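You operate a simulated robot arm through the tools that you are given. There is no shell and no other tool. Be economical: measure what you need, move in short steps, check, and stop when the job is done.

You run a simulated robot arm. Do the job below in one go: nothing can be reset, and whatever is moved stays where it is left.

TASK
Grease the brass strip, push the slide home over it and lock it.
Fine: use the brush and the grease tin, put the brush back; fingers clear of the stop.
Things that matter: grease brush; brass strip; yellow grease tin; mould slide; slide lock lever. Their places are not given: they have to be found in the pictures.

It is judged by the outcome, as a careful person would: the job done as asked, and still so three seconds after it is handed in. It fails if anything else is knocked over, pushed out of place, dropped, spilled or broken.

THE ROBOT
A 6-joint arm with a two-finger parallel gripper, fixed in place. Base frame: the origin is at the foot of the arm, x ahead of it, y to its left, z up; the work surface is at about z = 0.9. Readings come in m, rad, newtons and seconds.
With the tool pointing down near the work surface it reaches from about 0.24 to 0.66 m from the base axis. Its first joint turns from -1.152 to 1.152 rad. Payload 2.9 kg.
The tool frame sits at the grasp point between the pads (the TCP): z along the fingers, y along the line on which they close. The tips reach 0.03 m beyond it. Largest opening 0.11 m; finger width 0.02, thickness 0.01; the body of the gripper, 0.048 by 0.112 m, starts 0.055 m behind the TCP.
Orientation is that of the tool frame in the base frame, as a unit quaternion [w, x, y, z]. With the fingers straight down and closing along the base's y, the tool's x points along the base's -x, its y along +y and its z along -z.

THE INTERFACE
- The arm moves only by the tool play_rows. Its argument "deltas" is a list of rows, each a list of 6 numbers: the shift along the tool's x, y, z in units of 500 mm (1.0 is 500 mm), then the turn, a rotation vector about the tool's x, y, z in units of 90 degrees (1.0 is 90 degrees). In form: [[tx, ty, tz, wx, wy, wz], ...]. A call has 1 to 8 rows; each row is the pose to reach, as a shift and turn from the pose commanded when the call began, along the tool's axes at that moment. "gripper" is the closure, from 0 (fully open) to 1 (shut), set as the call begins (left out, the last holds). A call with a number of a shift or a turn outside -1 to 1 is refused whole. A row lasts 0.2 s, in which the tool goes at most 0.05 m and 0.15 rad; a call with a longer step from one row to the next is refused whole, and so is a gripper value outside its range. A pose out of reach is approached as far as the arm can. The call stops where the force on the tool passes 60 N (or 10 N more than at its start, if that is more) or the arm is blocked; 0.2 s more then pass. Each finger travels about 0.108 m/s and halts on what it meets, pressing with about 36 N; the grip force reading is that of the motor and also rises with nothing between the fingers. The clock runs only during rows and for 0.2 s after the last one: add rows that repeat a pose to give the fingers time. The reply holds the time, the measured pose of the TCP, the force on the tool along the base axes, the opening and the grip force, in the units named above and with some noise.
- Cameras (640 x 400 px; columns grow to the right, rows downward): "scene" is fixed at [0.0709, 0.4219, 1.4046]; the picture's right is [-0.85, -0.53, 0.00], its down [-0.20, 0.32, -0.93] and it looks along [0.49, -0.79, -0.38] (base axes); focal length 303 px, centre (320, 200). "wrist" rides on the gripper at [-0.036, 0, -0.057] in the tool frame; the picture's right is [0.00, -1.00, 0.00], its down [0.97, 0.00, -0.24] and it looks along [0.24, 0.00, 0.97] (tool axes); focal length 218 px, centre (320, 200).
- capture(camera): a new picture of that camera. No time passes.
- measure_at(camera, pixels): for up to 12 pixels [column, row] of the newest picture of that camera ("zoom" is the newest enlarged one), the place [x, y, z] in the base frame of the surface seen there, good to about 0.003 m. No time passes.
- enlarge(camera, box): a new picture of the part [left, top, right, bottom] of that camera's present view, enlarged. No time passes.
- finish_job(): hands the job in; it is judged then, once.

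Keep the steps short. Do not move on a guess: measure, check each grasp and each placing, and mend mistakes. In all there are 80 turns and 54 pictures (those below and enlarged ones count). Leave the gripper open and the arm clear of the work at the hand-in unless told otherwise, and finish with a single line.

The tools are called after "Call:" as a command line: name --pt "numbers of a row" for each row, then --argument value for the rest, lists and objects as JSON in quotes. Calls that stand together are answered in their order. play_rows: Moves the arm, as the interface text tells. Its arguments: {"type":"object","properties":{"deltas":{"type":"array","items":{"type":"array","items":{"type":"number"}}},"gripper":{"type":"number"}},"required":["deltas"]} The other tools are called the same way: capture (camera) takes a picture; measure_at (camera, pixels) gives the place of the surface under pixels of a picture; enlarge (camera, box) takes an enlarged picture of a part of a camera's view; finish_job () hands the job in.

At the start:

```text
t: 0.0
tcp_pos: [0.3635, 0.1261, 1.2882]
tool_rot: [0.0, 0.0, 1.0, 0.0]
force: [0.1, -0.1, 0.1]
finger_gap: 0.1101
grip_force: 0.0
```

scene: 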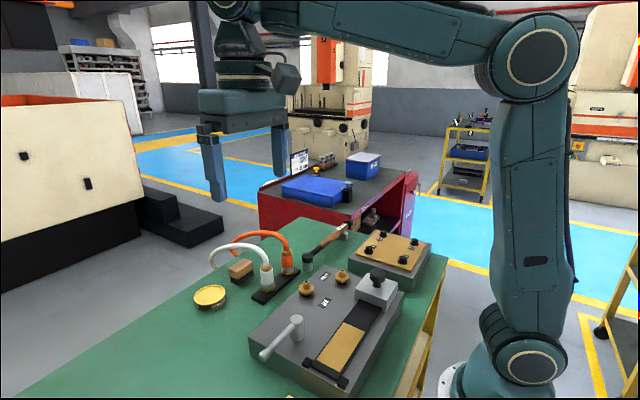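
wrist: 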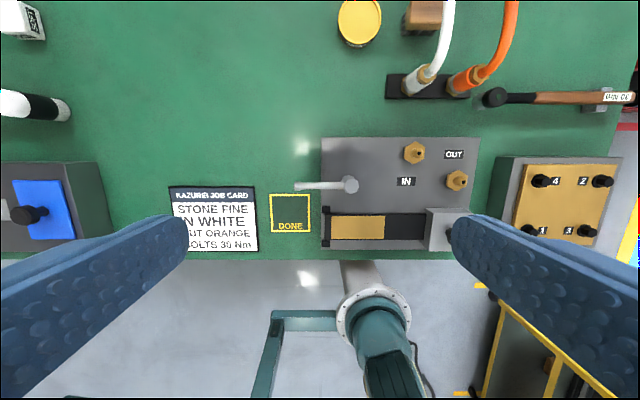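

I see the brass strip near wrist (357,228), the slide block near (445,230) and the lever near (330,185). The tin is at (360,22). I haven't found the brush yet, so I'm enlarging several parts.

Call:
enlarge --camera "wrist" --box '[280, 120, 500, 260]'

Call:
enlarge --camera "wrist" --box '[0, 0, 280, 260]'

Call:
enlarge --camera "scene" --box '[180, 210, 440, 400]'

Call:
enlarge --camera "wrist" --box '[320, 0, 640, 130]'

```text
2.86 times, centred on (390, 190) of wrist
```

zoom: 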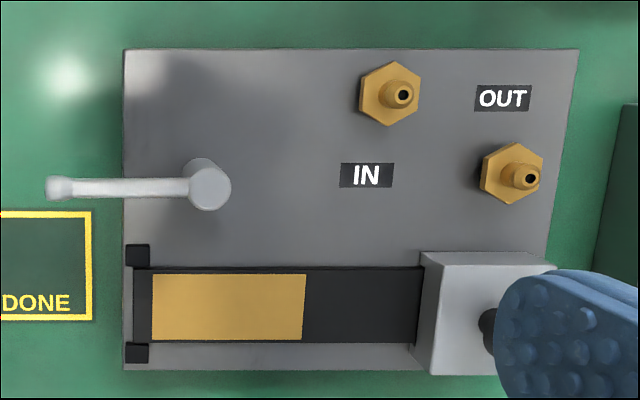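

```text
1.54 times, centred on (140, 130) of wrist
```

zoom: 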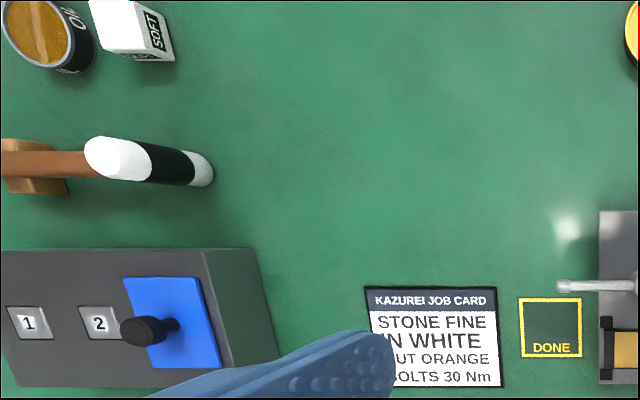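

```text
2.11 times, centred on (310, 305) of scene
```

zoom: 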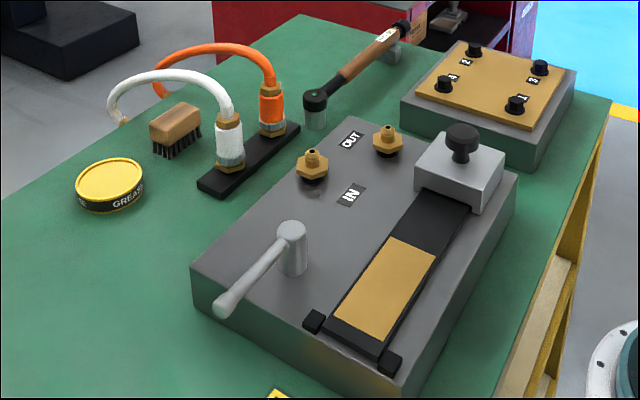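

```text
2.00 times, centred on (480, 65) of wrist
```

zoom: 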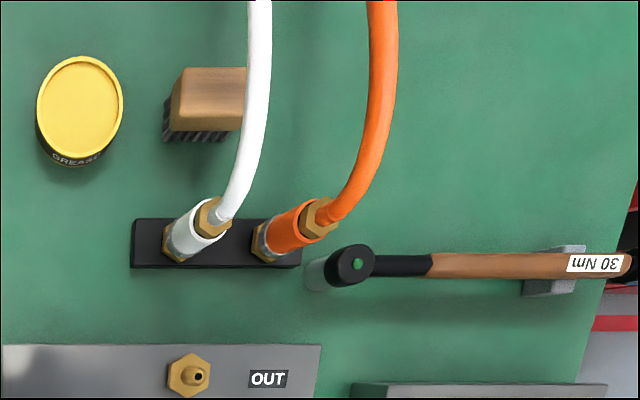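

The brush is the wooden block with bristles, at scene (240,268), beside the white hose. I'm measuring the key parts in the scene view and the current zoom.

Call:
measure_at --camera "scene" --pixels '[[210, 295], [347, 323], [364, 330], [317, 357], [340, 370], [367, 287], [377, 273], [296, 318], [265, 353], [307, 361], [343, 381], [300, 340]]'

Call:
measure_at --camera "zoom" --pixels '[[80, 95], [45, 95], [115, 95], [80, 65], [185, 75], [240, 75], [178, 120], [235, 122], [210, 98], [262, 80], [255, 30], [215, 215]]'

Call:
measure_at --camera "wrist" --pixels '[[350, 185], [300, 187], [330, 203], [330, 228], [357, 228], [384, 228], [410, 228], [445, 215], [445, 230], [414, 153], [457, 181], [360, 8]]'

Call:
enlarge --camera "scene" --box '[185, 225, 285, 315]'

```text
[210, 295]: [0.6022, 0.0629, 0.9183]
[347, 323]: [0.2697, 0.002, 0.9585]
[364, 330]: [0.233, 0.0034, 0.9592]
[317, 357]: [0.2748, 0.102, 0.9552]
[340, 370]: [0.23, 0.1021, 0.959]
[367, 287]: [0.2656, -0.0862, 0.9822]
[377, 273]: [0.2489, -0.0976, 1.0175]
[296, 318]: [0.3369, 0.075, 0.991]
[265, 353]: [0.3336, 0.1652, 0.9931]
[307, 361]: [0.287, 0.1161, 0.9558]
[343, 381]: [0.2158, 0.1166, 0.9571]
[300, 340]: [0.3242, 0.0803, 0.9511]
```

```text
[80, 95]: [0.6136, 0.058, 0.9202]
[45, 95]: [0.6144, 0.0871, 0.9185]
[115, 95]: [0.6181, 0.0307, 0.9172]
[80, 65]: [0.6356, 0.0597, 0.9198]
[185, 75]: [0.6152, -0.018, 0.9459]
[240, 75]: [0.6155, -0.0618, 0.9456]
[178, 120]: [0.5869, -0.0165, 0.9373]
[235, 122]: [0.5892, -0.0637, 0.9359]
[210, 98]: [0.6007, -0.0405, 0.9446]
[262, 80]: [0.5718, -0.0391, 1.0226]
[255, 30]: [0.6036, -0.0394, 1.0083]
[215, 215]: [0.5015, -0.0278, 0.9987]
```

```text
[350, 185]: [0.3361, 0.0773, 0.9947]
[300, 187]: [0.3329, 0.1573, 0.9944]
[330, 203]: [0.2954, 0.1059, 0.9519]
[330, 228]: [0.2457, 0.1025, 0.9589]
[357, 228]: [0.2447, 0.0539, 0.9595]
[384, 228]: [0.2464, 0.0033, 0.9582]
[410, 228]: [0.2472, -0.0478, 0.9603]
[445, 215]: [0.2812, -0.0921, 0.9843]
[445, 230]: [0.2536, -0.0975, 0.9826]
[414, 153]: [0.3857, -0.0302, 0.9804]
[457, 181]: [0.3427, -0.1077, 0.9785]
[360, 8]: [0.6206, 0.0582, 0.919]
```

```text
4.44 times, centred on (235, 270) of scene
```

zoom: 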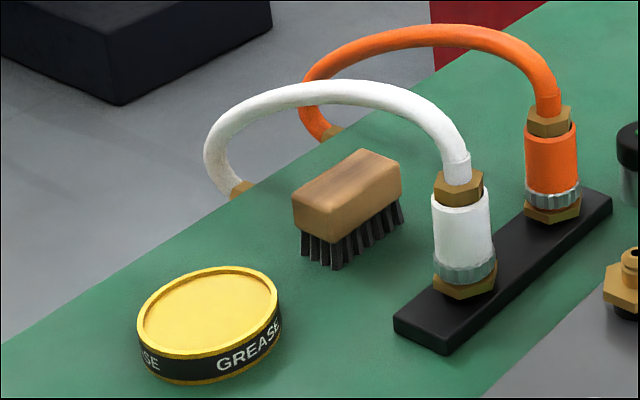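

The white hose seems to arch over the brush. I'm measuring the brush edges and the hose in the zoom to plan a tilted approach from the tin side.

Call:
measure_at --camera "zoom" --pixels '[[300, 195], [360, 155], [397, 168], [340, 205], [340, 235], [395, 190], [335, 262], [400, 220], [320, 93], [250, 115], [210, 165], [425, 115]]'

Call:
measure_at --camera "scene" --pixels '[[194, 298], [226, 291], [222, 289], [200, 303], [350, 287], [372, 294], [383, 282], [387, 294], [371, 305], [377, 279], [356, 283], [375, 283]]'

Call:
enlarge --camera "scene" --box '[330, 255, 420, 315]'

```text
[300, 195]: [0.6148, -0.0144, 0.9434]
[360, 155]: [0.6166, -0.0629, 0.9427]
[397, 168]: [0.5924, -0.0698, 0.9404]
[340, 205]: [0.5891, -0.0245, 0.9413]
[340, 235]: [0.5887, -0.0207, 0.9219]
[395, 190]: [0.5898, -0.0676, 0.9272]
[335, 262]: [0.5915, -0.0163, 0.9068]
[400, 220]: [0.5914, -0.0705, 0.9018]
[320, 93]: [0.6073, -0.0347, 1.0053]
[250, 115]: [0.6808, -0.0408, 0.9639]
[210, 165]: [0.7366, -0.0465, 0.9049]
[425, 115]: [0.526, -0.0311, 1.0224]
```

```text
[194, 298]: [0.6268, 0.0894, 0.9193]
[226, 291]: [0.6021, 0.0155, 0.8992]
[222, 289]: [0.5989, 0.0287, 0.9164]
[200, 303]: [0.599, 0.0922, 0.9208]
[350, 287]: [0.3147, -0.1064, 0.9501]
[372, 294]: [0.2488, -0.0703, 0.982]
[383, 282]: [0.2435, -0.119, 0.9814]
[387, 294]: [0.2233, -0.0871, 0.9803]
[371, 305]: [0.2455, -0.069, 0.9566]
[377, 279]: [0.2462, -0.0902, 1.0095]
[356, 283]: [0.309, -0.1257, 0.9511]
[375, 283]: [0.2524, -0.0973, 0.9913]
```

```text
6.67 times, centred on (375, 285) of scene
```

zoom: 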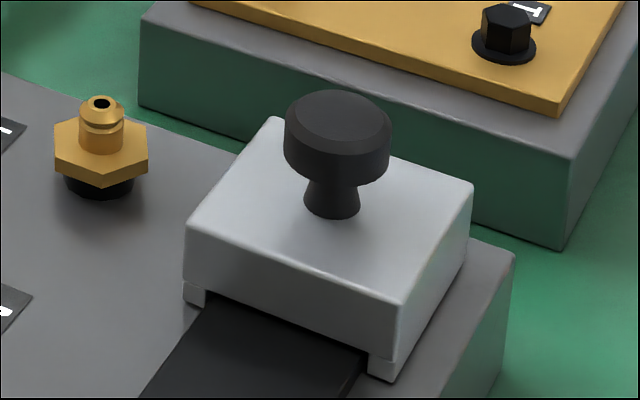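

I now have these measurements:
- **Brush:** wood spans x 0.587–0.619, y −0.016 to −0.070 and z 0.922–0.944.
- **Hose:** it runs above the brush at about y −0.037, z 1.0.

I'll turn the tool −90° and tilt it 40° so the fingers come in from the tin side. First half of the turn goes high up.

Call:
play_rows --pt "-0.04 0 0 0 0 -0.0833" --pt "-0.08 0 0 0 0 -0.1667" --pt "-0.12 0 0 0 0 -0.25" --pt "-0.16 0 0 0 0 -0.3333" --pt "-0.2 0 0 0 0 -0.4167" --pt "-0.24 0 0 0 0 -0.5" --gripper 0.36

```text
t: 1.4
tcp_pos: [0.4838, 0.1261, 1.2878]
tool_rot: [0.001, -0.384, 0.924, 0.0]
force: [0.2, -0.6, -0.2]
finger_gap: 0.0705
grip_force: 0.0
```

The turn goes as intended, with tool x now halfway to −Y. Second half next.

Call:
play_rows --pt "0 0 0 0 0 -0.0833" --pt "0 0 0 0 0 -0.1667" --pt "0 0 0 0 0 -0.25" --pt "0 0 0 0 0 -0.3333" --pt "0 0 0 0 0 -0.4167" --pt "0 0 0 0 0 -0.5"

```text
t: 2.8
tcp_pos: [0.4848, 0.126, 1.2887]
tool_rot: [0.0, 0.708, -0.706, -0.001]
force: [-0.2, 0.1, 0.5]
finger_gap: 0.0705
grip_force: 0.0
```

Tool x is now −Y and tool y is −X. Next I tilt 40° about tool y while moving to a point above the tin at (0.603, 0.10, 1.12).

Call:
play_rows --pt "0.0065 -0.0295 0.042 0 0.0555 0" --pt "0.013 -0.059 0.084 0 0.111 0" --pt "0.0195 -0.0885 0.126 0 0.1665 0" --pt "0.026 -0.118 0.168 0 0.222 0" --pt "0.0325 -0.1475 0.21 0 0.2775 0" --pt "0.039 -0.177 0.252 0 0.333 0" --pt "0.0455 -0.2065 0.294 0 0.3885 0" --pt "0.052 -0.236 0.336 0 0.444 0"

Call:
capture --camera "wrist"

Call:
capture --camera "scene"

```text
t: 4.6
tcp_pos: [0.5749, 0.0885, 1.1117]
tool_rot: [0.133, 0.695, -0.689, 0.158]
force: [0.2, -0.5, -0.8]
finger_gap: 0.0705
grip_force: 0.1
out of reach, approached as far as the arm can: row 4, 5, 6, 7, 8
```

```text
45 pictures are left
```

wrist: 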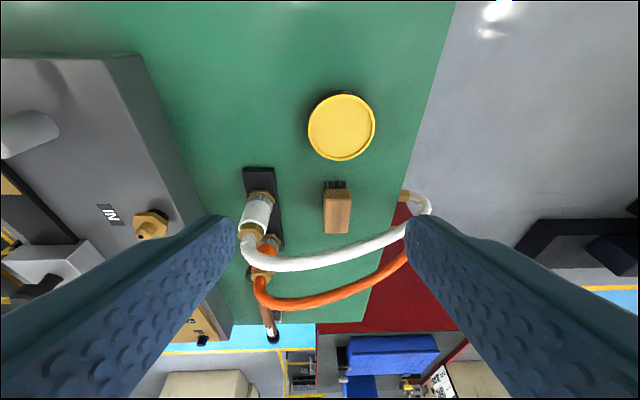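

```text
44 pictures are left
```

scene: 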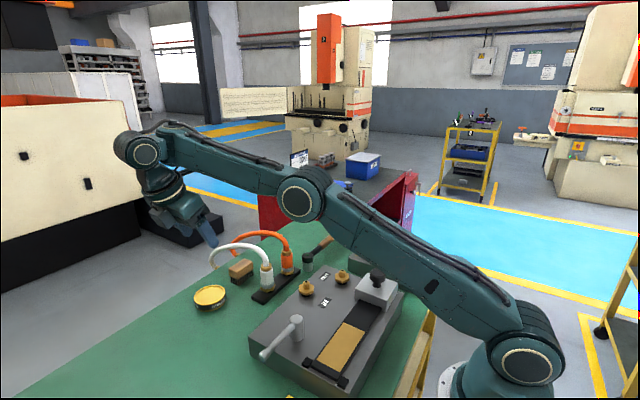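

The arm couldn't reach that pose that high up: it stopped at x 0.575 with only about 24° of tilt. Reach should be better lower down. I'm descending about 0.09 m over the tin side, which is clear space, and reading the pose.

Call:
play_rows --pt "-0.0386 0 0.046 0 0 0" --pt "-0.0771 0 0.092 0 0 0" --pt "-0.1157 0 0.138 0 0 0" --pt "-0.1157 0 0.138 0 0 0"

```text
t: 5.6
tcp_pos: [0.5823, 0.1133, 1.0297]
tool_rot: [0.134, 0.696, -0.688, 0.157]
force: [0.1, -0.2, 1.7]
finger_gap: 0.0705
grip_force: 0.0
out of reach, approached as far as the arm can: row 3, 4
```

The pose is now clamped at about 24° tilt. Reach improves at smaller y, so I'm moving toward the brush standoff at about (0.60, 0.043, 1.01) and adding the remaining 16° of tilt.

Call:
play_rows --pt "0.028 -0.009 0.023 0 0.045 0" --pt "0.056 -0.018 0.046 0 0.09 0" --pt "0.084 -0.027 0.07 0 0.135 0" --pt "0.112 -0.036 0.093 0 0.18 0" --pt "0.112 -0.036 0.093 0 0.18 0"

```text
t: 6.8
tcp_pos: [0.5982, 0.055, 1.0091]
tool_rot: [-0.154, -0.689, 0.691, -0.154]
force: [0.5, -0.1, 0.5]
finger_gap: 0.0704
grip_force: 0.0
out of reach, approached as far as the arm can: row 2, 3, 4, 5
```

Tilt is now about 25° at (0.598, 0.055, 1.009). I'm moving closer and lower to (0.603, 0.005, 0.98), still clear of the hose, and trying for more tilt.

Call:
play_rows --pt "0.022 -0.003 0.032 0 0.0 0" --pt "0.043 -0.007 0.065 0 0.0 0" --pt "0.065 -0.01 0.097 0 0.0 0" --pt "0.065 -0.01 0.097 0 0.055 0" --pt "0.065 -0.01 0.097 0 0.11 0" --pt "0.065 -0.01 0.097 0 0.167 0" --pt "0.065 -0.01 0.097 0 0.167 0"

Call:
capture --camera "wrist"

Call:
capture --camera "scene"

```text
t: 8.4
tcp_pos: [0.6132, 0.0122, 0.9804]
tool_rot: [-0.157, -0.688, 0.692, -0.15]
force: [0.0, 0.0, -0.2]
finger_gap: 0.0703
grip_force: 0.0
out of reach, approached as far as the arm can: row 1, 2, 3, 4, 5, 6, 7
```

```text
43 pictures are left
```

wrist: 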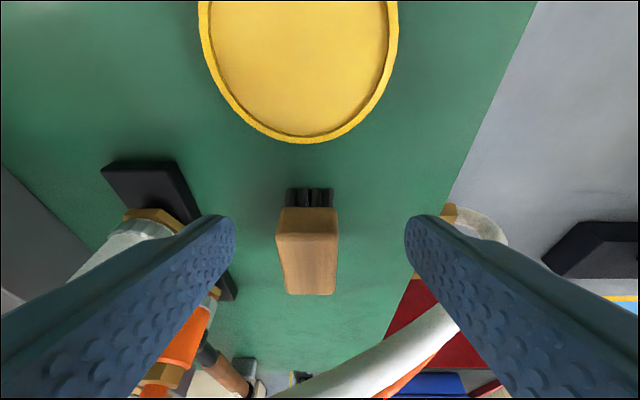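

```text
42 pictures are left
```

scene: 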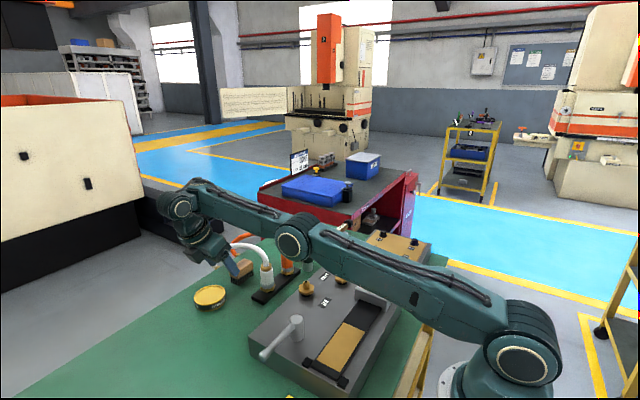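

Arm is nearly at full stretch, and about 25° is all the tilt I get. Working it out, with the TCP at (0.603, −0.022, 0.936) the gripper body clears the hose by about 8 mm and the pads cover about 17 mm of the wood. I'm going 60% of the way and checking.

Call:
play_rows --pt "0.005 0.01 0.022 0 0 0" --pt "0.01 0.02 0.044 0 0 0" --pt "0.0144 0.02 0.065 0 0 0" --pt "0.0144 0.02 0.065 0 0 0"

Call:
capture --camera "wrist"

Call:
enlarge --camera "scene" --box '[160, 190, 320, 310]'

```text
t: 9.4
tcp_pos: [0.6179, -0.0051, 0.9571]
tool_rot: [-0.158, -0.688, 0.692, -0.149]
force: [0.5, -0.2, 0.1]
finger_gap: 0.0705
grip_force: 0.1
out of reach, approached as far as the arm can: row 1, 2, 3, 4
```

```text
41 pictures are left
```

wrist: 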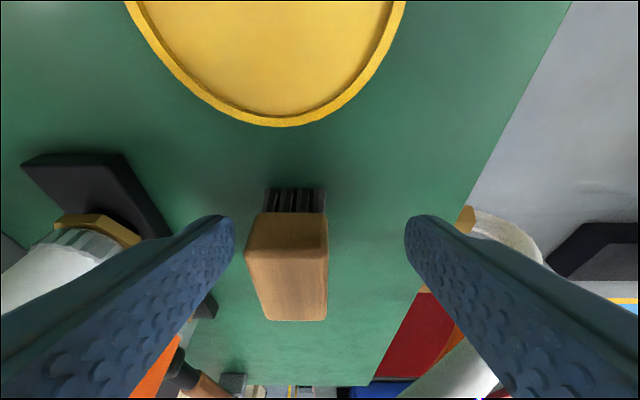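

```text
3.33 times, centred on (240, 250) of scene
```

zoom: 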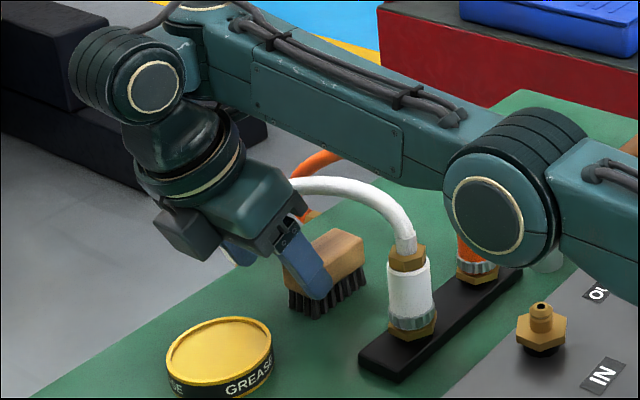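

The pose sits at x 0.618 instead of 0.603, which looks like a wrist joint limit near 25° tilt. At 20° the hose clearance still works. I'm backing the tilt off 5° and shifting x by −0.015 to see if the pose becomes exact.

Call:
play_rows --pt "0 0.01 0 0 -0.028 0" --pt "0 0.02 0 0 -0.055 0" --pt "0 0.03 0 0 -0.055 0" --pt "0 0.03 0 0 -0.055 0"

```text
t: 10.4
tcp_pos: [0.6185, -0.0051, 0.9596]
tool_rot: [-0.128, -0.694, 0.699, -0.119]
force: [0.0, -0.1, -0.6]
finger_gap: 0.0702
grip_force: 0.1
out of reach, approached as far as the arm can: row 1, 2, 3, 4
```

The tilt changed to 20° exactly, but x won't go below 0.618 here. I'm backing out along the tool axis to free space, trying x −0.015 there, and watching which rows are reachable.

Call:
play_rows --pt "0 0 -0.08 0 0 0" --pt "0 0 -0.16 0 0 0" --pt "0 0.03 -0.16 0 0 0" --pt "0 0.03 -0.16 0 -0.055 0" --pt "0 0.03 -0.16 0 -0.11 0" --pt "0 0.06 -0.16 0 -0.11 0" --pt "0 0.1 -0.16 0 -0.11 0"

```text
t: 12.0
tcp_pos: [0.5897, 0.0272, 1.0433]
tool_rot: [-0.067, -0.702, 0.707, -0.058]
force: [-1.0, -0.1, -0.5]
finger_gap: 0.0701
grip_force: 0.2
out of reach, approached as far as the arm can: row 6, 7
```

Rows 1–5 were reachable, and only the inward x moves failed. That fits joint 6 being near its limit at −90° yaw. To test it in free space, I'm turning the yaw back 15° and adding tilt.

Call:
play_rows --pt "0 0 0 0 0 0.08" --pt "0 0 0 0 0 0.167" --pt "0 0 0 0 0.055 0.167" --pt "0 0 0 0 0.11 0.167" --pt "0 0 0 0 0.167 0.167" --pt "0 0 0 0 0.222 0.167" --pt "0 0 0 0 0.278 0.167" --pt "0 0 0 0 0.333 0.167"

```text
t: 13.8
tcp_pos: [0.5921, 0.027, 1.0441]
tool_rot: [-0.149, -0.589, 0.779, -0.157]
force: [0.5, 0.3, 0.1]
finger_gap: 0.0705
grip_force: 0.1
out of reach, approached as far as the arm can: row 6, 7, 8
```

Tilt caps at 25° whatever the yaw, while x is now free, so a slightly smaller yaw helps x. I'm setting tilt to about 20°, levelling the closing axis, and moving to (0.603, 0.0, 0.984).

Call:
play_rows --pt "0 0 0 -0.024 -0.028 0" --pt "0 0 0 -0.048 -0.055 0" --pt "-0.003 -0.009 0.044 -0.048 -0.055 0" --pt "-0.006 -0.018 0.088 -0.048 -0.055 0" --pt "-0.009 -0.027 0.131 -0.048 -0.055 0"

```text
t: 15.0
tcp_pos: [0.6035, -0.0008, 0.9845]
tool_rot: [-0.137, -0.59, 0.789, -0.103]
force: [-0.1, 0.8, 0.8]
finger_gap: 0.0705
grip_force: 0.0
```

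Fully reached: (0.6035, −0.0008, 0.9845), tilt 20°, closing axis level and yawed 16° off. I'm turning back about the vertical in small steps to find how square it can get.

Call:
play_rows --pt "0 0 0 0.0154 0 -0.0428" --pt "0 0 0 0.0308 0 -0.0857" --pt "0 0 0 0.0462 0 -0.1285" --pt "0 0 0 0.0616 0 -0.1714" --pt "0 0 0 0.0616 0 -0.1714"

```text
t: 16.2
tcp_pos: [0.6171, 0.0014, 0.9863]
tool_rot: [0.121, 0.697, -0.696, 0.12]
force: [-0.1, 0.2, 0.0]
finger_gap: 0.0704
grip_force: 0.1
out of reach, approached as far as the arm can: row 3, 4, 5
```

Square yaw pushes x out to 0.617, while 8° off square is fully reachable. I'll take 8° off, since the brush will align to the pads. I'm correcting x and descending partway to z 0.955.

Call:
play_rows --pt "0 0.014 0 -0.0151 0 0.0418" --pt "0 0.028 0 -0.0302 0 0.0836" --pt "0 0.028 0.033 -0.0302 0 0.0836" --pt "0 0.028 0.066 -0.0302 0 0.0836" --pt "0 0.028 0.066 -0.0302 0 0.0836"

Call:
capture --camera "wrist"

Call:
enlarge --camera "scene" --box '[180, 210, 300, 300]'

```text
t: 17.4
tcp_pos: [0.6127, -0.0088, 0.9579]
tool_rot: [-0.129, -0.647, 0.743, -0.112]
force: [0.3, 0.1, -0.4]
finger_gap: 0.0702
grip_force: 0.1
out of reach, approached as far as the arm can: row 3, 4, 5
```

```text
39 pictures are left
```

wrist: 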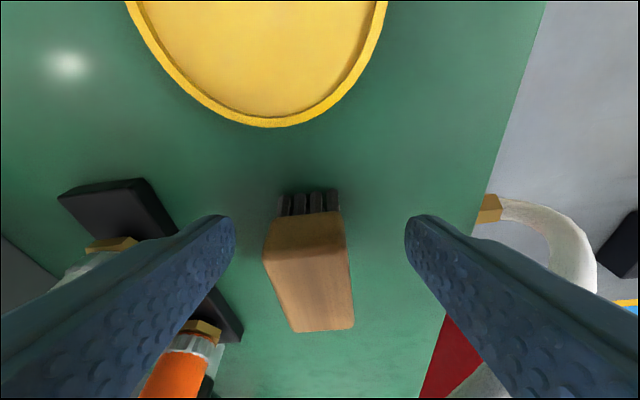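

```text
4.44 times, centred on (240, 255) of scene
```

zoom: 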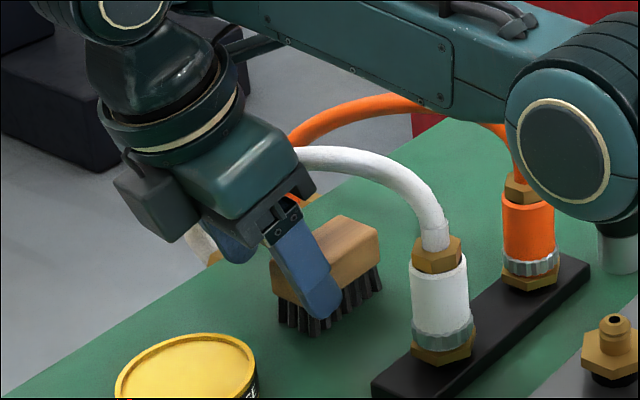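

Reach tightens as it gets lower. I'm giving back 5° more yaw (13° off) and 2° of tilt, then descending to the grasp point at about (0.605, −0.020, 0.938).

Call:
play_rows --pt "0 0 0 -0.0187 -0.022 0.0522" --pt "0 0.012 0 -0.0187 -0.022 0.0522" --pt "0.0045 0.012 0.023 -0.0187 -0.022 0.0522" --pt "0.009 0.012 0.046 -0.0187 -0.022 0.0522" --pt "0.009 0.012 0.046 -0.0187 -0.022 0.0522"

Call:
capture --camera "wrist"

Call:
enlarge --camera "scene" --box '[180, 210, 300, 300]'

```text
t: 18.6
tcp_pos: [0.6129, -0.0199, 0.9391]
tool_rot: [-0.121, -0.616, 0.773, -0.095]
force: [-0.1, 0.0, -0.8]
finger_gap: 0.0704
grip_force: 0.0
out of reach, approached as far as the arm can: row 3, 4, 5
```

```text
37 pictures are left
```

wrist: 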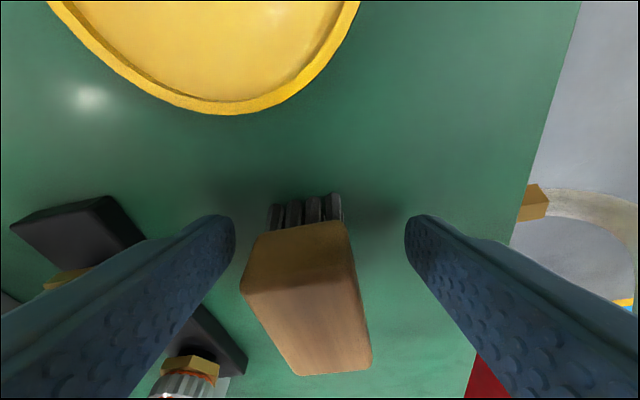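

```text
4.44 times, centred on (240, 255) of scene
```

zoom: 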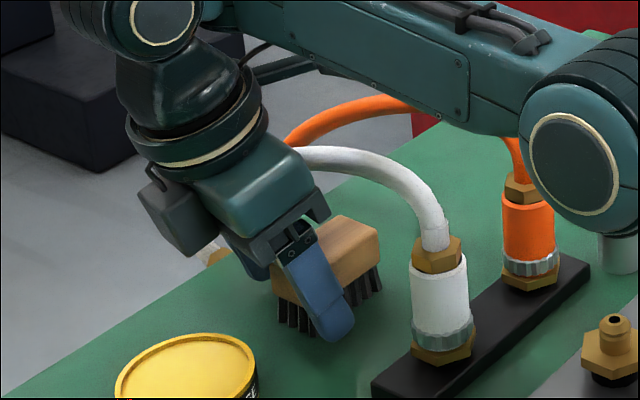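

Position is (0.613, −0.020, 0.939), and the fingers straddle the brush end at wrist columns 235–405. The force reads clear, so nothing is touching. Closing slides the brush a few millimetres into line, which is acceptable. I'm closing now.

Call:
play_rows --pt "0 0 0 0 0 0" --pt "0 0 0 0 0 0" --pt "0 0 0 0 0 0" --pt "0 0 0 0 0 0" --gripper 1

Call:
capture --camera "wrist"

```text
t: 19.6
tcp_pos: [0.6118, -0.0197, 0.9386]
tool_rot: [-0.121, -0.615, 0.774, -0.094]
force: [0.6, -0.1, 1.0]
finger_gap: 0.033
grip_force: 35.5
```

```text
35 pictures are left
```

wrist: 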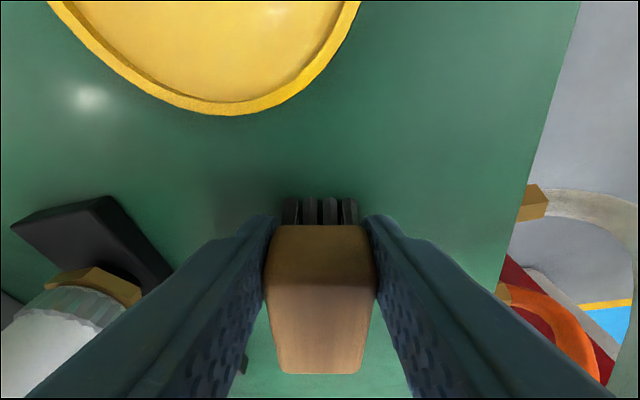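

Held: gap 0.033, and the wood sits flat between the pads. I'll slide it out from under the hose, mostly +y with a small lift, then up.

Call:
play_rows --pt "-0.031 0.009 -0.031 0 0 0" --pt "-0.069 0.019 -0.06 0 0 0" --pt "-0.059 0.022 -0.124 0 0 0" --pt "-0.038 0.023 -0.201 0 0 0" --pt "-0.038 0.023 -0.201 0 0 0"

Call:
capture --camera "wrist"

Call:
enlarge --camera "scene" --box '[160, 190, 320, 310]'

```text
t: 20.8
tcp_pos: [0.6117, 0.0302, 1.029]
tool_rot: [-0.12, -0.614, 0.774, -0.095]
force: [-0.3, 0.2, -0.4]
finger_gap: 0.0
grip_force: 35.9
```

```text
34 pictures are left
```

wrist: 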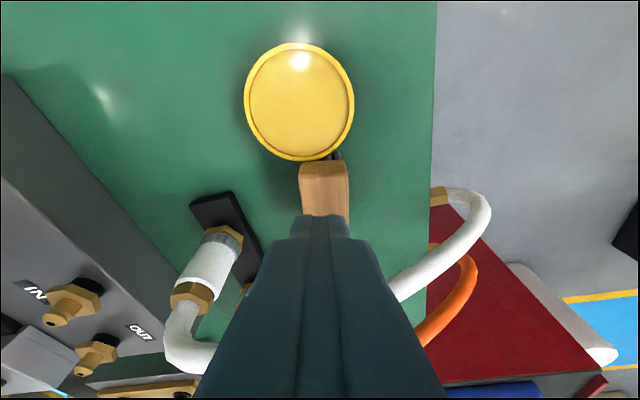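

```text
3.33 times, centred on (240, 250) of scene
```

zoom: 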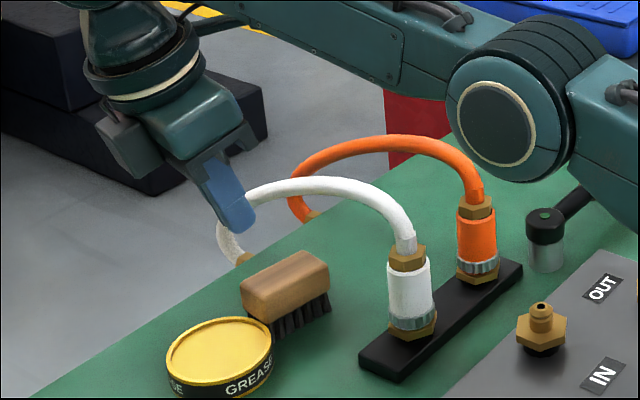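

The brush slipped out of the grip and now sits on the table against the tin, partly clear of the hose. I'm measuring where it lies and whether the tin moved.

Call:
measure_at --camera "zoom" --pixels '[[245, 288], [300, 253], [326, 268], [272, 308], [275, 318], [328, 285], [282, 335], [328, 310], [220, 350], [170, 355], [270, 340], [220, 320]]'

Call:
measure_at --camera "wrist" --pixels '[[302, 165], [345, 165], [304, 210], [347, 210], [324, 190], [300, 100], [250, 100], [350, 100], [300, 50], [298, 158], [400, 290], [470, 240]]'

Call:
enlarge --camera "wrist" --box '[230, 30, 430, 230]'

```text
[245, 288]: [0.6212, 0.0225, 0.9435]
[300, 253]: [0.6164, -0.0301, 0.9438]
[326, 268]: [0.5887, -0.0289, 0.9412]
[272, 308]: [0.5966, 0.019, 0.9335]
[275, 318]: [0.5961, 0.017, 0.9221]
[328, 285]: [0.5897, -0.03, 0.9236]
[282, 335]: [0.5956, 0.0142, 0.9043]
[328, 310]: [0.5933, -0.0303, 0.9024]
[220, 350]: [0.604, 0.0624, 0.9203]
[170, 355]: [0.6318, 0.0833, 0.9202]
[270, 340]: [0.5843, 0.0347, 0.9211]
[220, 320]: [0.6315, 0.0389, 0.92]
```

```text
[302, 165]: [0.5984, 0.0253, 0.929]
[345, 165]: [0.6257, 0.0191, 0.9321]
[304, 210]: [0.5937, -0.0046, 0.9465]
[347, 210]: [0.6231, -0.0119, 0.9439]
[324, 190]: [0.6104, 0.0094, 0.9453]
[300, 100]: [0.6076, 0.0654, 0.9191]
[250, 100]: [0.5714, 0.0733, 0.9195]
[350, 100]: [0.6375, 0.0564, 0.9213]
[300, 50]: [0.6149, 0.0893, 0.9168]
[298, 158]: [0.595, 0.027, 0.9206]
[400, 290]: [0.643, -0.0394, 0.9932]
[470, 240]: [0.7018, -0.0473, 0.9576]
```

```text
2.00 times, centred on (330, 130) of wrist
```

zoom: 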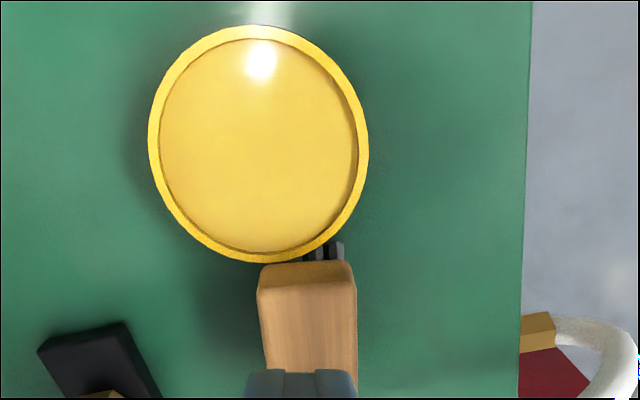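

The tin hasn't moved. The brush is now centred near (0.607, −0.004), upright and about 7° off square, mostly clear of the hose. That allows a vertical grasp at its middle. First I open to a 0.07 gap and untilt at height.

Call:
play_rows --pt "0 0 0 0 -0.066 0" --pt "0 0 0 0 -0.131 0" --pt "0 0 0 0 -0.197 0" --pt "0 0 0 0 -0.197 -0.033" --pt "0 0 0 0 -0.197 -0.033" --gripper 0.36

```text
t: 22.0
tcp_pos: [0.6114, 0.0301, 1.0272]
tool_rot: [-0.002, -0.642, 0.767, 0.004]
force: [-0.4, -0.4, 0.0]
finger_gap: 0.0706
grip_force: 0.1
```

Vertical now. I'm moving over the brush middle at (0.608, 0.004) and down in steps.

Call:
play_rows --pt "0.026 -0.001 0 0 0 -0.033" --pt "0.052 -0.003 0.02 0 0 -0.033" --pt "0.052 -0.003 0.07 0 0 -0.033" --pt "0.052 -0.003 0.11 0 0 -0.033" --pt "0.052 -0.003 0.11 0 0 -0.033"

Call:
capture --camera "wrist"

Call:
enlarge --camera "scene" --box '[180, 210, 300, 300]'

```text
t: 23.2
tcp_pos: [0.617, 0.0053, 0.9743]
tool_rot: [-0.004, -0.663, 0.749, 0.005]
force: [0.0, 0.2, -0.3]
finger_gap: 0.0707
grip_force: 0.0
out of reach, approached as far as the arm can: row 3, 4, 5
```

```text
31 pictures are left
```

wrist: 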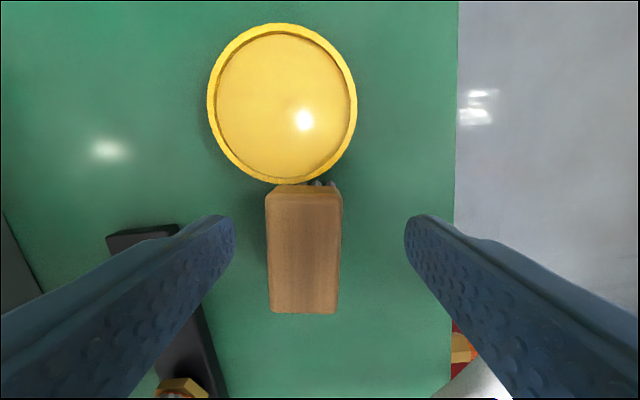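

```text
4.44 times, centred on (240, 255) of scene
```

zoom: 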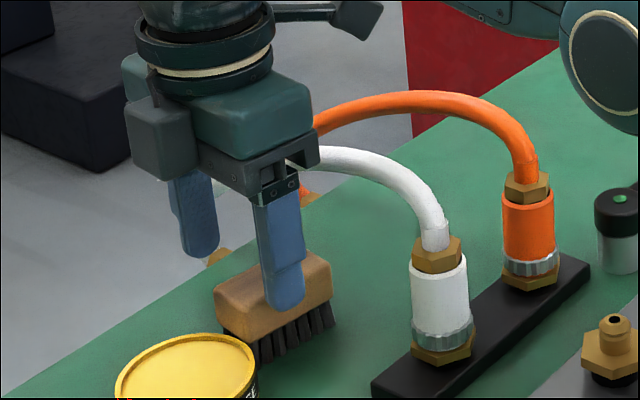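

Yaw near square still pushes x outward to 0.617 at this height. I'm giving back 10° of yaw, correcting x, then lowering to 0.937.

Call:
play_rows --pt "0 0 0 0 0 0.055" --pt "0.005 0.018 0 0 0 0.11" --pt "0.005 0.018 0.037 0 0 0.11" --pt "0.005 0.018 0.074 0 0 0.11" --pt "0.005 0.018 0.074 0 0 0.11"

Call:
capture --camera "wrist"

```text
t: 24.4
tcp_pos: [0.6242, 0.0052, 0.9406]
tool_rot: [-0.005, -0.594, 0.804, 0.004]
force: [0.9, 0.0, -0.1]
finger_gap: 0.0706
grip_force: 0.2
out of reach, approached as far as the arm can: row 2, 3, 4, 5
```

```text
29 pictures are left
```

wrist: 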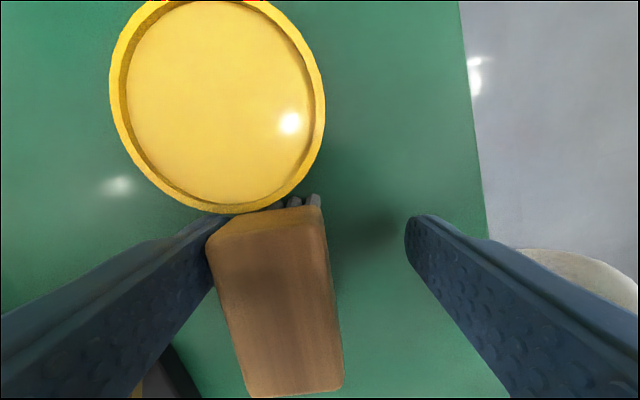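

Yaw turns out not to be the limit, since x went even further out to 0.624. I need to see how the arm itself is folded, so I'm taking a full scene picture.

Call:
capture --camera "scene"

```text
28 pictures are left
```

scene: 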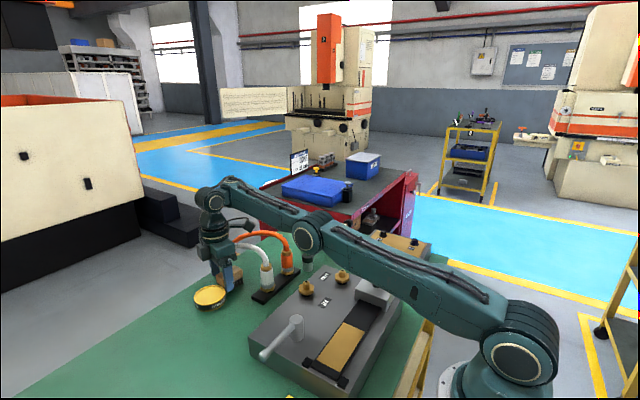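

The elbow looks nearly straight. I'm measuring shoulder, elbow and wrist positions to understand the geometry.

Call:
measure_at --camera "scene" --pixels '[[520, 357], [308, 235], [210, 198], [217, 228], [220, 255], [400, 290], [260, 205], [220, 275], [196, 228], [240, 190]]'

```text
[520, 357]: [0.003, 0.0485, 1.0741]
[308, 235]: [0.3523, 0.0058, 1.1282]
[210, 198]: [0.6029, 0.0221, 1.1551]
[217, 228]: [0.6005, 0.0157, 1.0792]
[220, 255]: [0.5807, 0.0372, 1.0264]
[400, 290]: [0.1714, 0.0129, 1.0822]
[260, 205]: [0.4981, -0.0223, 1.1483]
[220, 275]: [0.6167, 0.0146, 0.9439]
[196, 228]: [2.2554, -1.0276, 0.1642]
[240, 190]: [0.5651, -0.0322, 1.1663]
```

The arm seems to have gone straight and slightly past the elbow stop during the early out-of-reach tries, so it now can't retract. I'll rise straight up in free space until stretched, then pull inward to restore the elbow-up bend.

Call:
play_rows --pt "0 0 -0.08 0 0 0" --pt "0 0 -0.16 0 0 0" --pt "0 0 -0.24 0 0 0" --pt "0.015 0.048 -0.24 0 0 0" --pt "0.03 0.096 -0.24 0 0 0" --pt "0.045 0.144 -0.24 0 0 0" --pt "0.059 0.191 -0.24 0 0 0" --pt "0.059 0.191 -0.24 0 0 0"

```text
t: 26.2
tcp_pos: [0.5673, 0.0045, 1.0886]
tool_rot: [-0.004, -0.594, 0.804, 0.004]
force: [0.9, -0.1, -0.6]
finger_gap: 0.0704
grip_force: 0.0
out of reach, approached as far as the arm can: row 5, 6, 7, 8
```

Still stuck in that fold, with wrist distance about 0.61. I'm stretching fully outward at height, where nothing is near, and then pulling back in larger steps to flip the elbow up.

Call:
play_rows --pt "-0.028 -0.093 0 0 0 0" --pt "-0.056 -0.186 0 0 0 0" --pt "-0.084 -0.279 0 0 0 0" --pt "-0.056 -0.186 0 0 0 0" --pt "-0.028 -0.093 0 0 0 0" --pt "0 0 0 0 0 0" --pt "0.028 0.093 0 0 0 0" --pt "0.028 0.093 0 0 0 0"

Call:
capture --camera "scene"

```text
t: 28.0
tcp_pos: [0.5174, 0.0012, 1.0897]
tool_rot: [-0.002, -0.595, 0.804, 0.004]
force: [0.4, 0.2, -0.8]
finger_gap: 0.0702
grip_force: 0.1
out of reach, approached as far as the arm can: row 1, 2, 3, 4
```

```text
27 pictures are left
```

scene: 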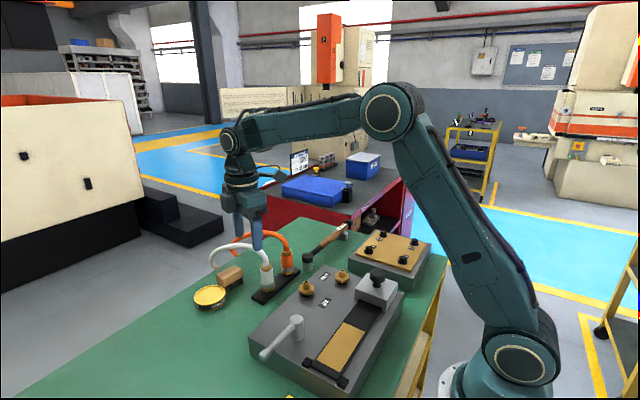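

Elbow-up bend is restored. I'll move out to the brush at y +0.025, turn 10° squarer, shift over it, then lower to z about 0.99.

Call:
play_rows --pt "-0.048 0.015 0 0 0 0" --pt "-0.074 -0.071 0.04 0 0 0" --pt "-0.101 -0.158 0.1 0 0 -0.05" --pt "-0.101 -0.158 0.1 0 0 -0.11" --pt "-0.061 -0.171 0.1 0 0 -0.11" --pt "-0.061 -0.171 0.15 0 0 -0.11" --pt "-0.061 -0.171 0.2 0 0 -0.11" --pt "-0.061 -0.171 0.2 0 0 -0.11"

Call:
capture --camera "wrist"

```text
refused: row 3 steps farther than a row can; nothing moved
```

```text
26 pictures are left
```

wrist: 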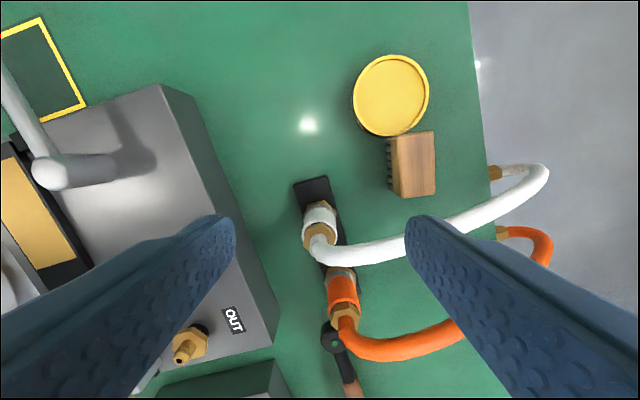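

One step was slightly too long. I'm resending it with gentler drops.

Call:
play_rows --pt "-0.048 0.015 0 0 0 0" --pt "-0.074 -0.071 0.03 0 0 0" --pt "-0.101 -0.158 0.05 0 0 -0.05" --pt "-0.101 -0.158 0.1 0 0 -0.11" --pt "-0.061 -0.171 0.1 0 0 -0.11" --pt "-0.061 -0.171 0.15 0 0 -0.11" --pt "-0.061 -0.171 0.2 0 0 -0.11" --pt "-0.061 -0.171 0.2 0 0 -0.11"

Call:
capture --camera "wrist"

```text
t: 29.8
tcp_pos: [0.6115, 0.0086, 0.9885]
tool_rot: [-0.003, -0.663, 0.749, 0.005]
force: [-0.5, -0.2, -0.4]
finger_gap: 0.0702
grip_force: 0.1
```

```text
25 pictures are left
```

wrist: 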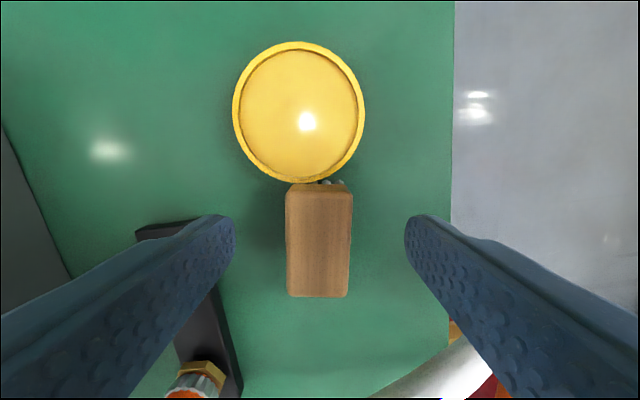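

All rows were reached. The brush is centred between the fingers at wrist (320,240). I'm lowering to z 0.936 at y 0.003.

Call:
play_rows --pt "0.005 0 0.04 0 0 0" --pt "0.011 0 0.08 0 0 0" --pt "0.011 0 0.105 0 0 0" --pt "0.011 0 0.105 0 0 0"

Call:
play_rows --pt "0 0 0 0 0 0" --pt "0 0 0 0 0 0" --pt "0 0 0 0 0 0" --pt "0 0 0 0 0 0" --pt "0 0 0 0 0 0" --gripper 1

Call:
capture --camera "wrist"

```text
t: 30.8
tcp_pos: [0.6102, 0.0015, 0.9335]
tool_rot: [-0.002, -0.663, 0.749, 0.004]
force: [0.3, -0.1, -0.1]
finger_gap: 0.0705
grip_force: 0.1
```

```text
t: 32.0
tcp_pos: [0.6109, 0.0024, 0.9338]
tool_rot: [-0.002, -0.662, 0.75, 0.004]
force: [-0.8, 0.4, 0.9]
finger_gap: 0.0333
grip_force: 35.8
```

```text
24 pictures are left
```

wrist: 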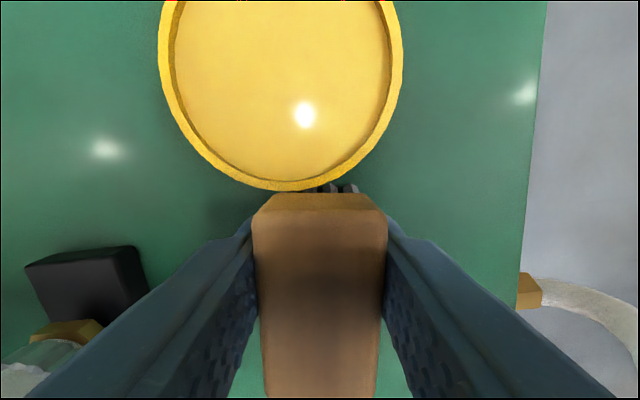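

Held at mid-length, gap 0.033. I'm lifting 25 mm gently, then shifting +y clear of the hose, then up.

Call:
play_rows --pt "0 0 -0.025 0 0 0" --pt "0 0 -0.05 0 0 0" --pt "-0.03 0.004 -0.054 0 0 0" --pt "-0.06 0.007 -0.06 0 0 0" --pt "-0.08 0.01 -0.1 0 0 0" --pt "-0.08 0.01 -0.1 0 0 0"

Call:
enlarge --camera "scene" --box '[160, 200, 300, 310]'

Call:
capture --camera "wrist"

```text
t: 33.4
tcp_pos: [0.6064, 0.0431, 0.985]
tool_rot: [-0.003, -0.663, 0.749, 0.005]
force: [0.5, 0.1, -0.5]
finger_gap: 0.0333
grip_force: 35.8
```

```text
3.64 times, centred on (230, 255) of scene
```

zoom: 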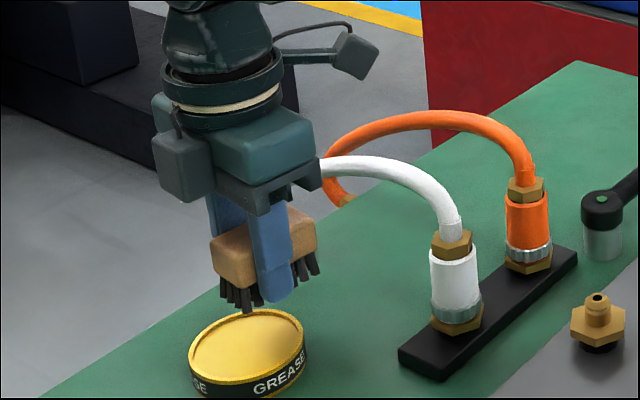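

```text
22 pictures are left
```

wrist: 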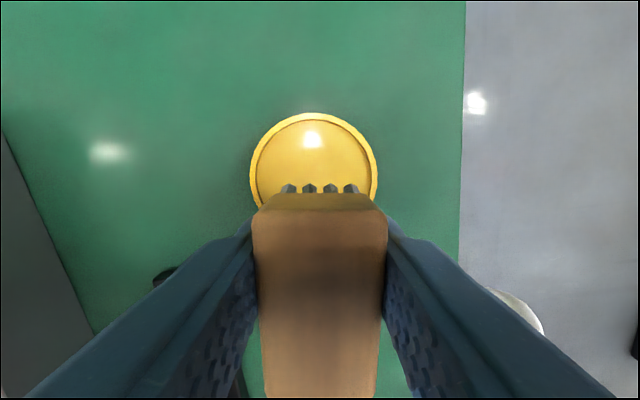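

Holding well, and the tin is untouched. I'm measuring the tin rim and the brush corners in the zoom for exact centring.

Call:
measure_at --camera "zoom" --pixels '[[191, 360], [302, 333], [235, 314], [265, 312], [205, 375], [290, 360], [245, 348], [213, 240], [314, 225], [222, 298], [318, 268], [250, 372]]'

Call:
measure_at --camera "wrist" --pixels '[[253, 165], [374, 165], [313, 115], [313, 150], [255, 212], [386, 212], [289, 189], [351, 189], [262, 390], [375, 390], [275, 130], [355, 132]]'

```text
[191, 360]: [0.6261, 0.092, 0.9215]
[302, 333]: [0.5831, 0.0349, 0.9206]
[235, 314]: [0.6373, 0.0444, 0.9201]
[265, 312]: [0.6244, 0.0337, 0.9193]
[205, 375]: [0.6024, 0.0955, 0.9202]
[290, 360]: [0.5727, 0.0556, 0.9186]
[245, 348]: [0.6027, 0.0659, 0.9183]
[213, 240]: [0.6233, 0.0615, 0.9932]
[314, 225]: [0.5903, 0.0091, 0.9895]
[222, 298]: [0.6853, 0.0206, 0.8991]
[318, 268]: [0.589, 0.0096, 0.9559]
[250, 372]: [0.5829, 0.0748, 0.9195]
```

```text
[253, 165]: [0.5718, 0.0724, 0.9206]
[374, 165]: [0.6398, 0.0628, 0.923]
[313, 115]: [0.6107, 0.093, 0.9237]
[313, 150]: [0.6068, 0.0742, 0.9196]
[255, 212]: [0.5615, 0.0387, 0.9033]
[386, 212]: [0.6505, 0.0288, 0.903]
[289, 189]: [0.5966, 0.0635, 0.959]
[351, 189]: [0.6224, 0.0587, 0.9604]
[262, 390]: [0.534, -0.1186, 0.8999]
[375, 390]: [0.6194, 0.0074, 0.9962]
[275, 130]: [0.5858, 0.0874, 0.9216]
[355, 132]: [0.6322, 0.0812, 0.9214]
```

Tin centre is about (0.606, 0.0625) with radius 0.034. The brush centre sits 8 mm toward −y from the TCP. I'm moving the TCP to (0.607, 0.0705), then lowering so the bristles touch the grease at z about 0.918.

Call:
play_rows --pt "-0.027 0.003 0 0 0 0" --pt "-0.055 0.005 0 0 0 0" --pt "-0.055 0.005 0.03 0 0 0" --pt "-0.055 0.005 0.056 0 0 0" --pt "-0.055 0.005 0.064 0 0 0" --pt "-0.055 0.005 0.068 0 0 0" --pt "-0.055 0.005 0.068 0 0 0"

Call:
enlarge --camera "scene" --box '[165, 240, 265, 315]'

```text
t: 35.0
tcp_pos: [0.6086, 0.069, 0.9526]
tool_rot: [-0.002, -0.662, 0.75, 0.003]
force: [-4.2, -1.4, 10.1]
finger_gap: 0.0333
grip_force: 36.1
```

```text
5.33 times, centred on (215, 278) of scene
```

zoom: 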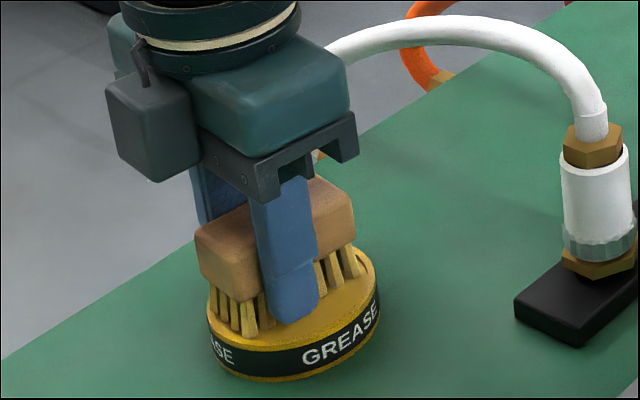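

The bristles turned yellow, so the brush is loaded, with about 10 N contact and the tin steady. I'm lifting straight up, then travelling at z about 1.075 toward the strip.

Call:
play_rows --pt "0 0 -0.03 0 0 0" --pt "0 0 -0.09 0 0 0" --pt "0 0 -0.17 0 0 0" --pt "0 0 -0.25 0 0 0" --pt "0.02 0.08 -0.25 0 0 0" --pt "0.02 0.17 -0.25 0 0 0"

Call:
enlarge --camera "scene" --box '[165, 200, 325, 320]'

```text
t: 36.4
tcp_pos: [0.5238, 0.0685, 1.0784]
tool_rot: [-0.002, -0.662, 0.749, 0.004]
force: [-0.2, 0.0, 0.0]
finger_gap: 0.0335
grip_force: 36.6
```

```text
3.33 times, centred on (245, 260) of scene
```

zoom: 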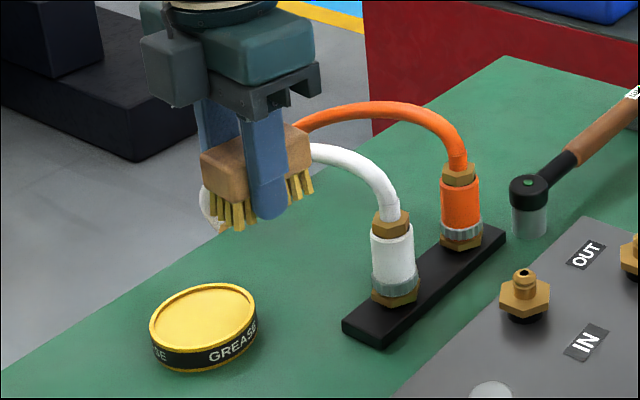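

Brush loaded and held; the tin is in place. I'm travelling over to above the strip at (0.2515, 0.06) and squaring the yaw.

Call:
play_rows --pt "0.012 0.077 0 0 0 0" --pt "0.024 0.154 0 0 0 0" --pt "0.036 0.231 0 0 0 -0.02" --pt "0.048 0.308 0 0 0 -0.04" --pt "0.06 0.385 0 0 0 -0.06" --pt "0.072 0.462 0 0 0 -0.078" --pt "0.083 0.538 0 0 0 -0.078" --pt "0.083 0.538 0 0 0 -0.078"

Call:
capture --camera "wrist"

```text
t: 38.2
tcp_pos: [0.2518, 0.064, 1.0772]
tool_rot: [-0.004, -0.706, 0.708, 0.004]
force: [-0.3, 0.2, -0.9]
finger_gap: 0.0332
grip_force: 35.3
```

```text
19 pictures are left
```

wrist: 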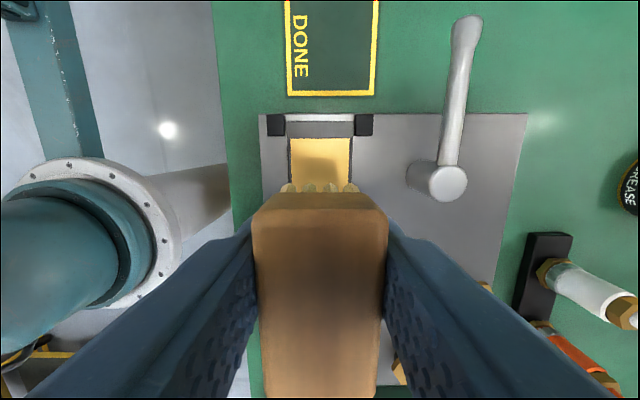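

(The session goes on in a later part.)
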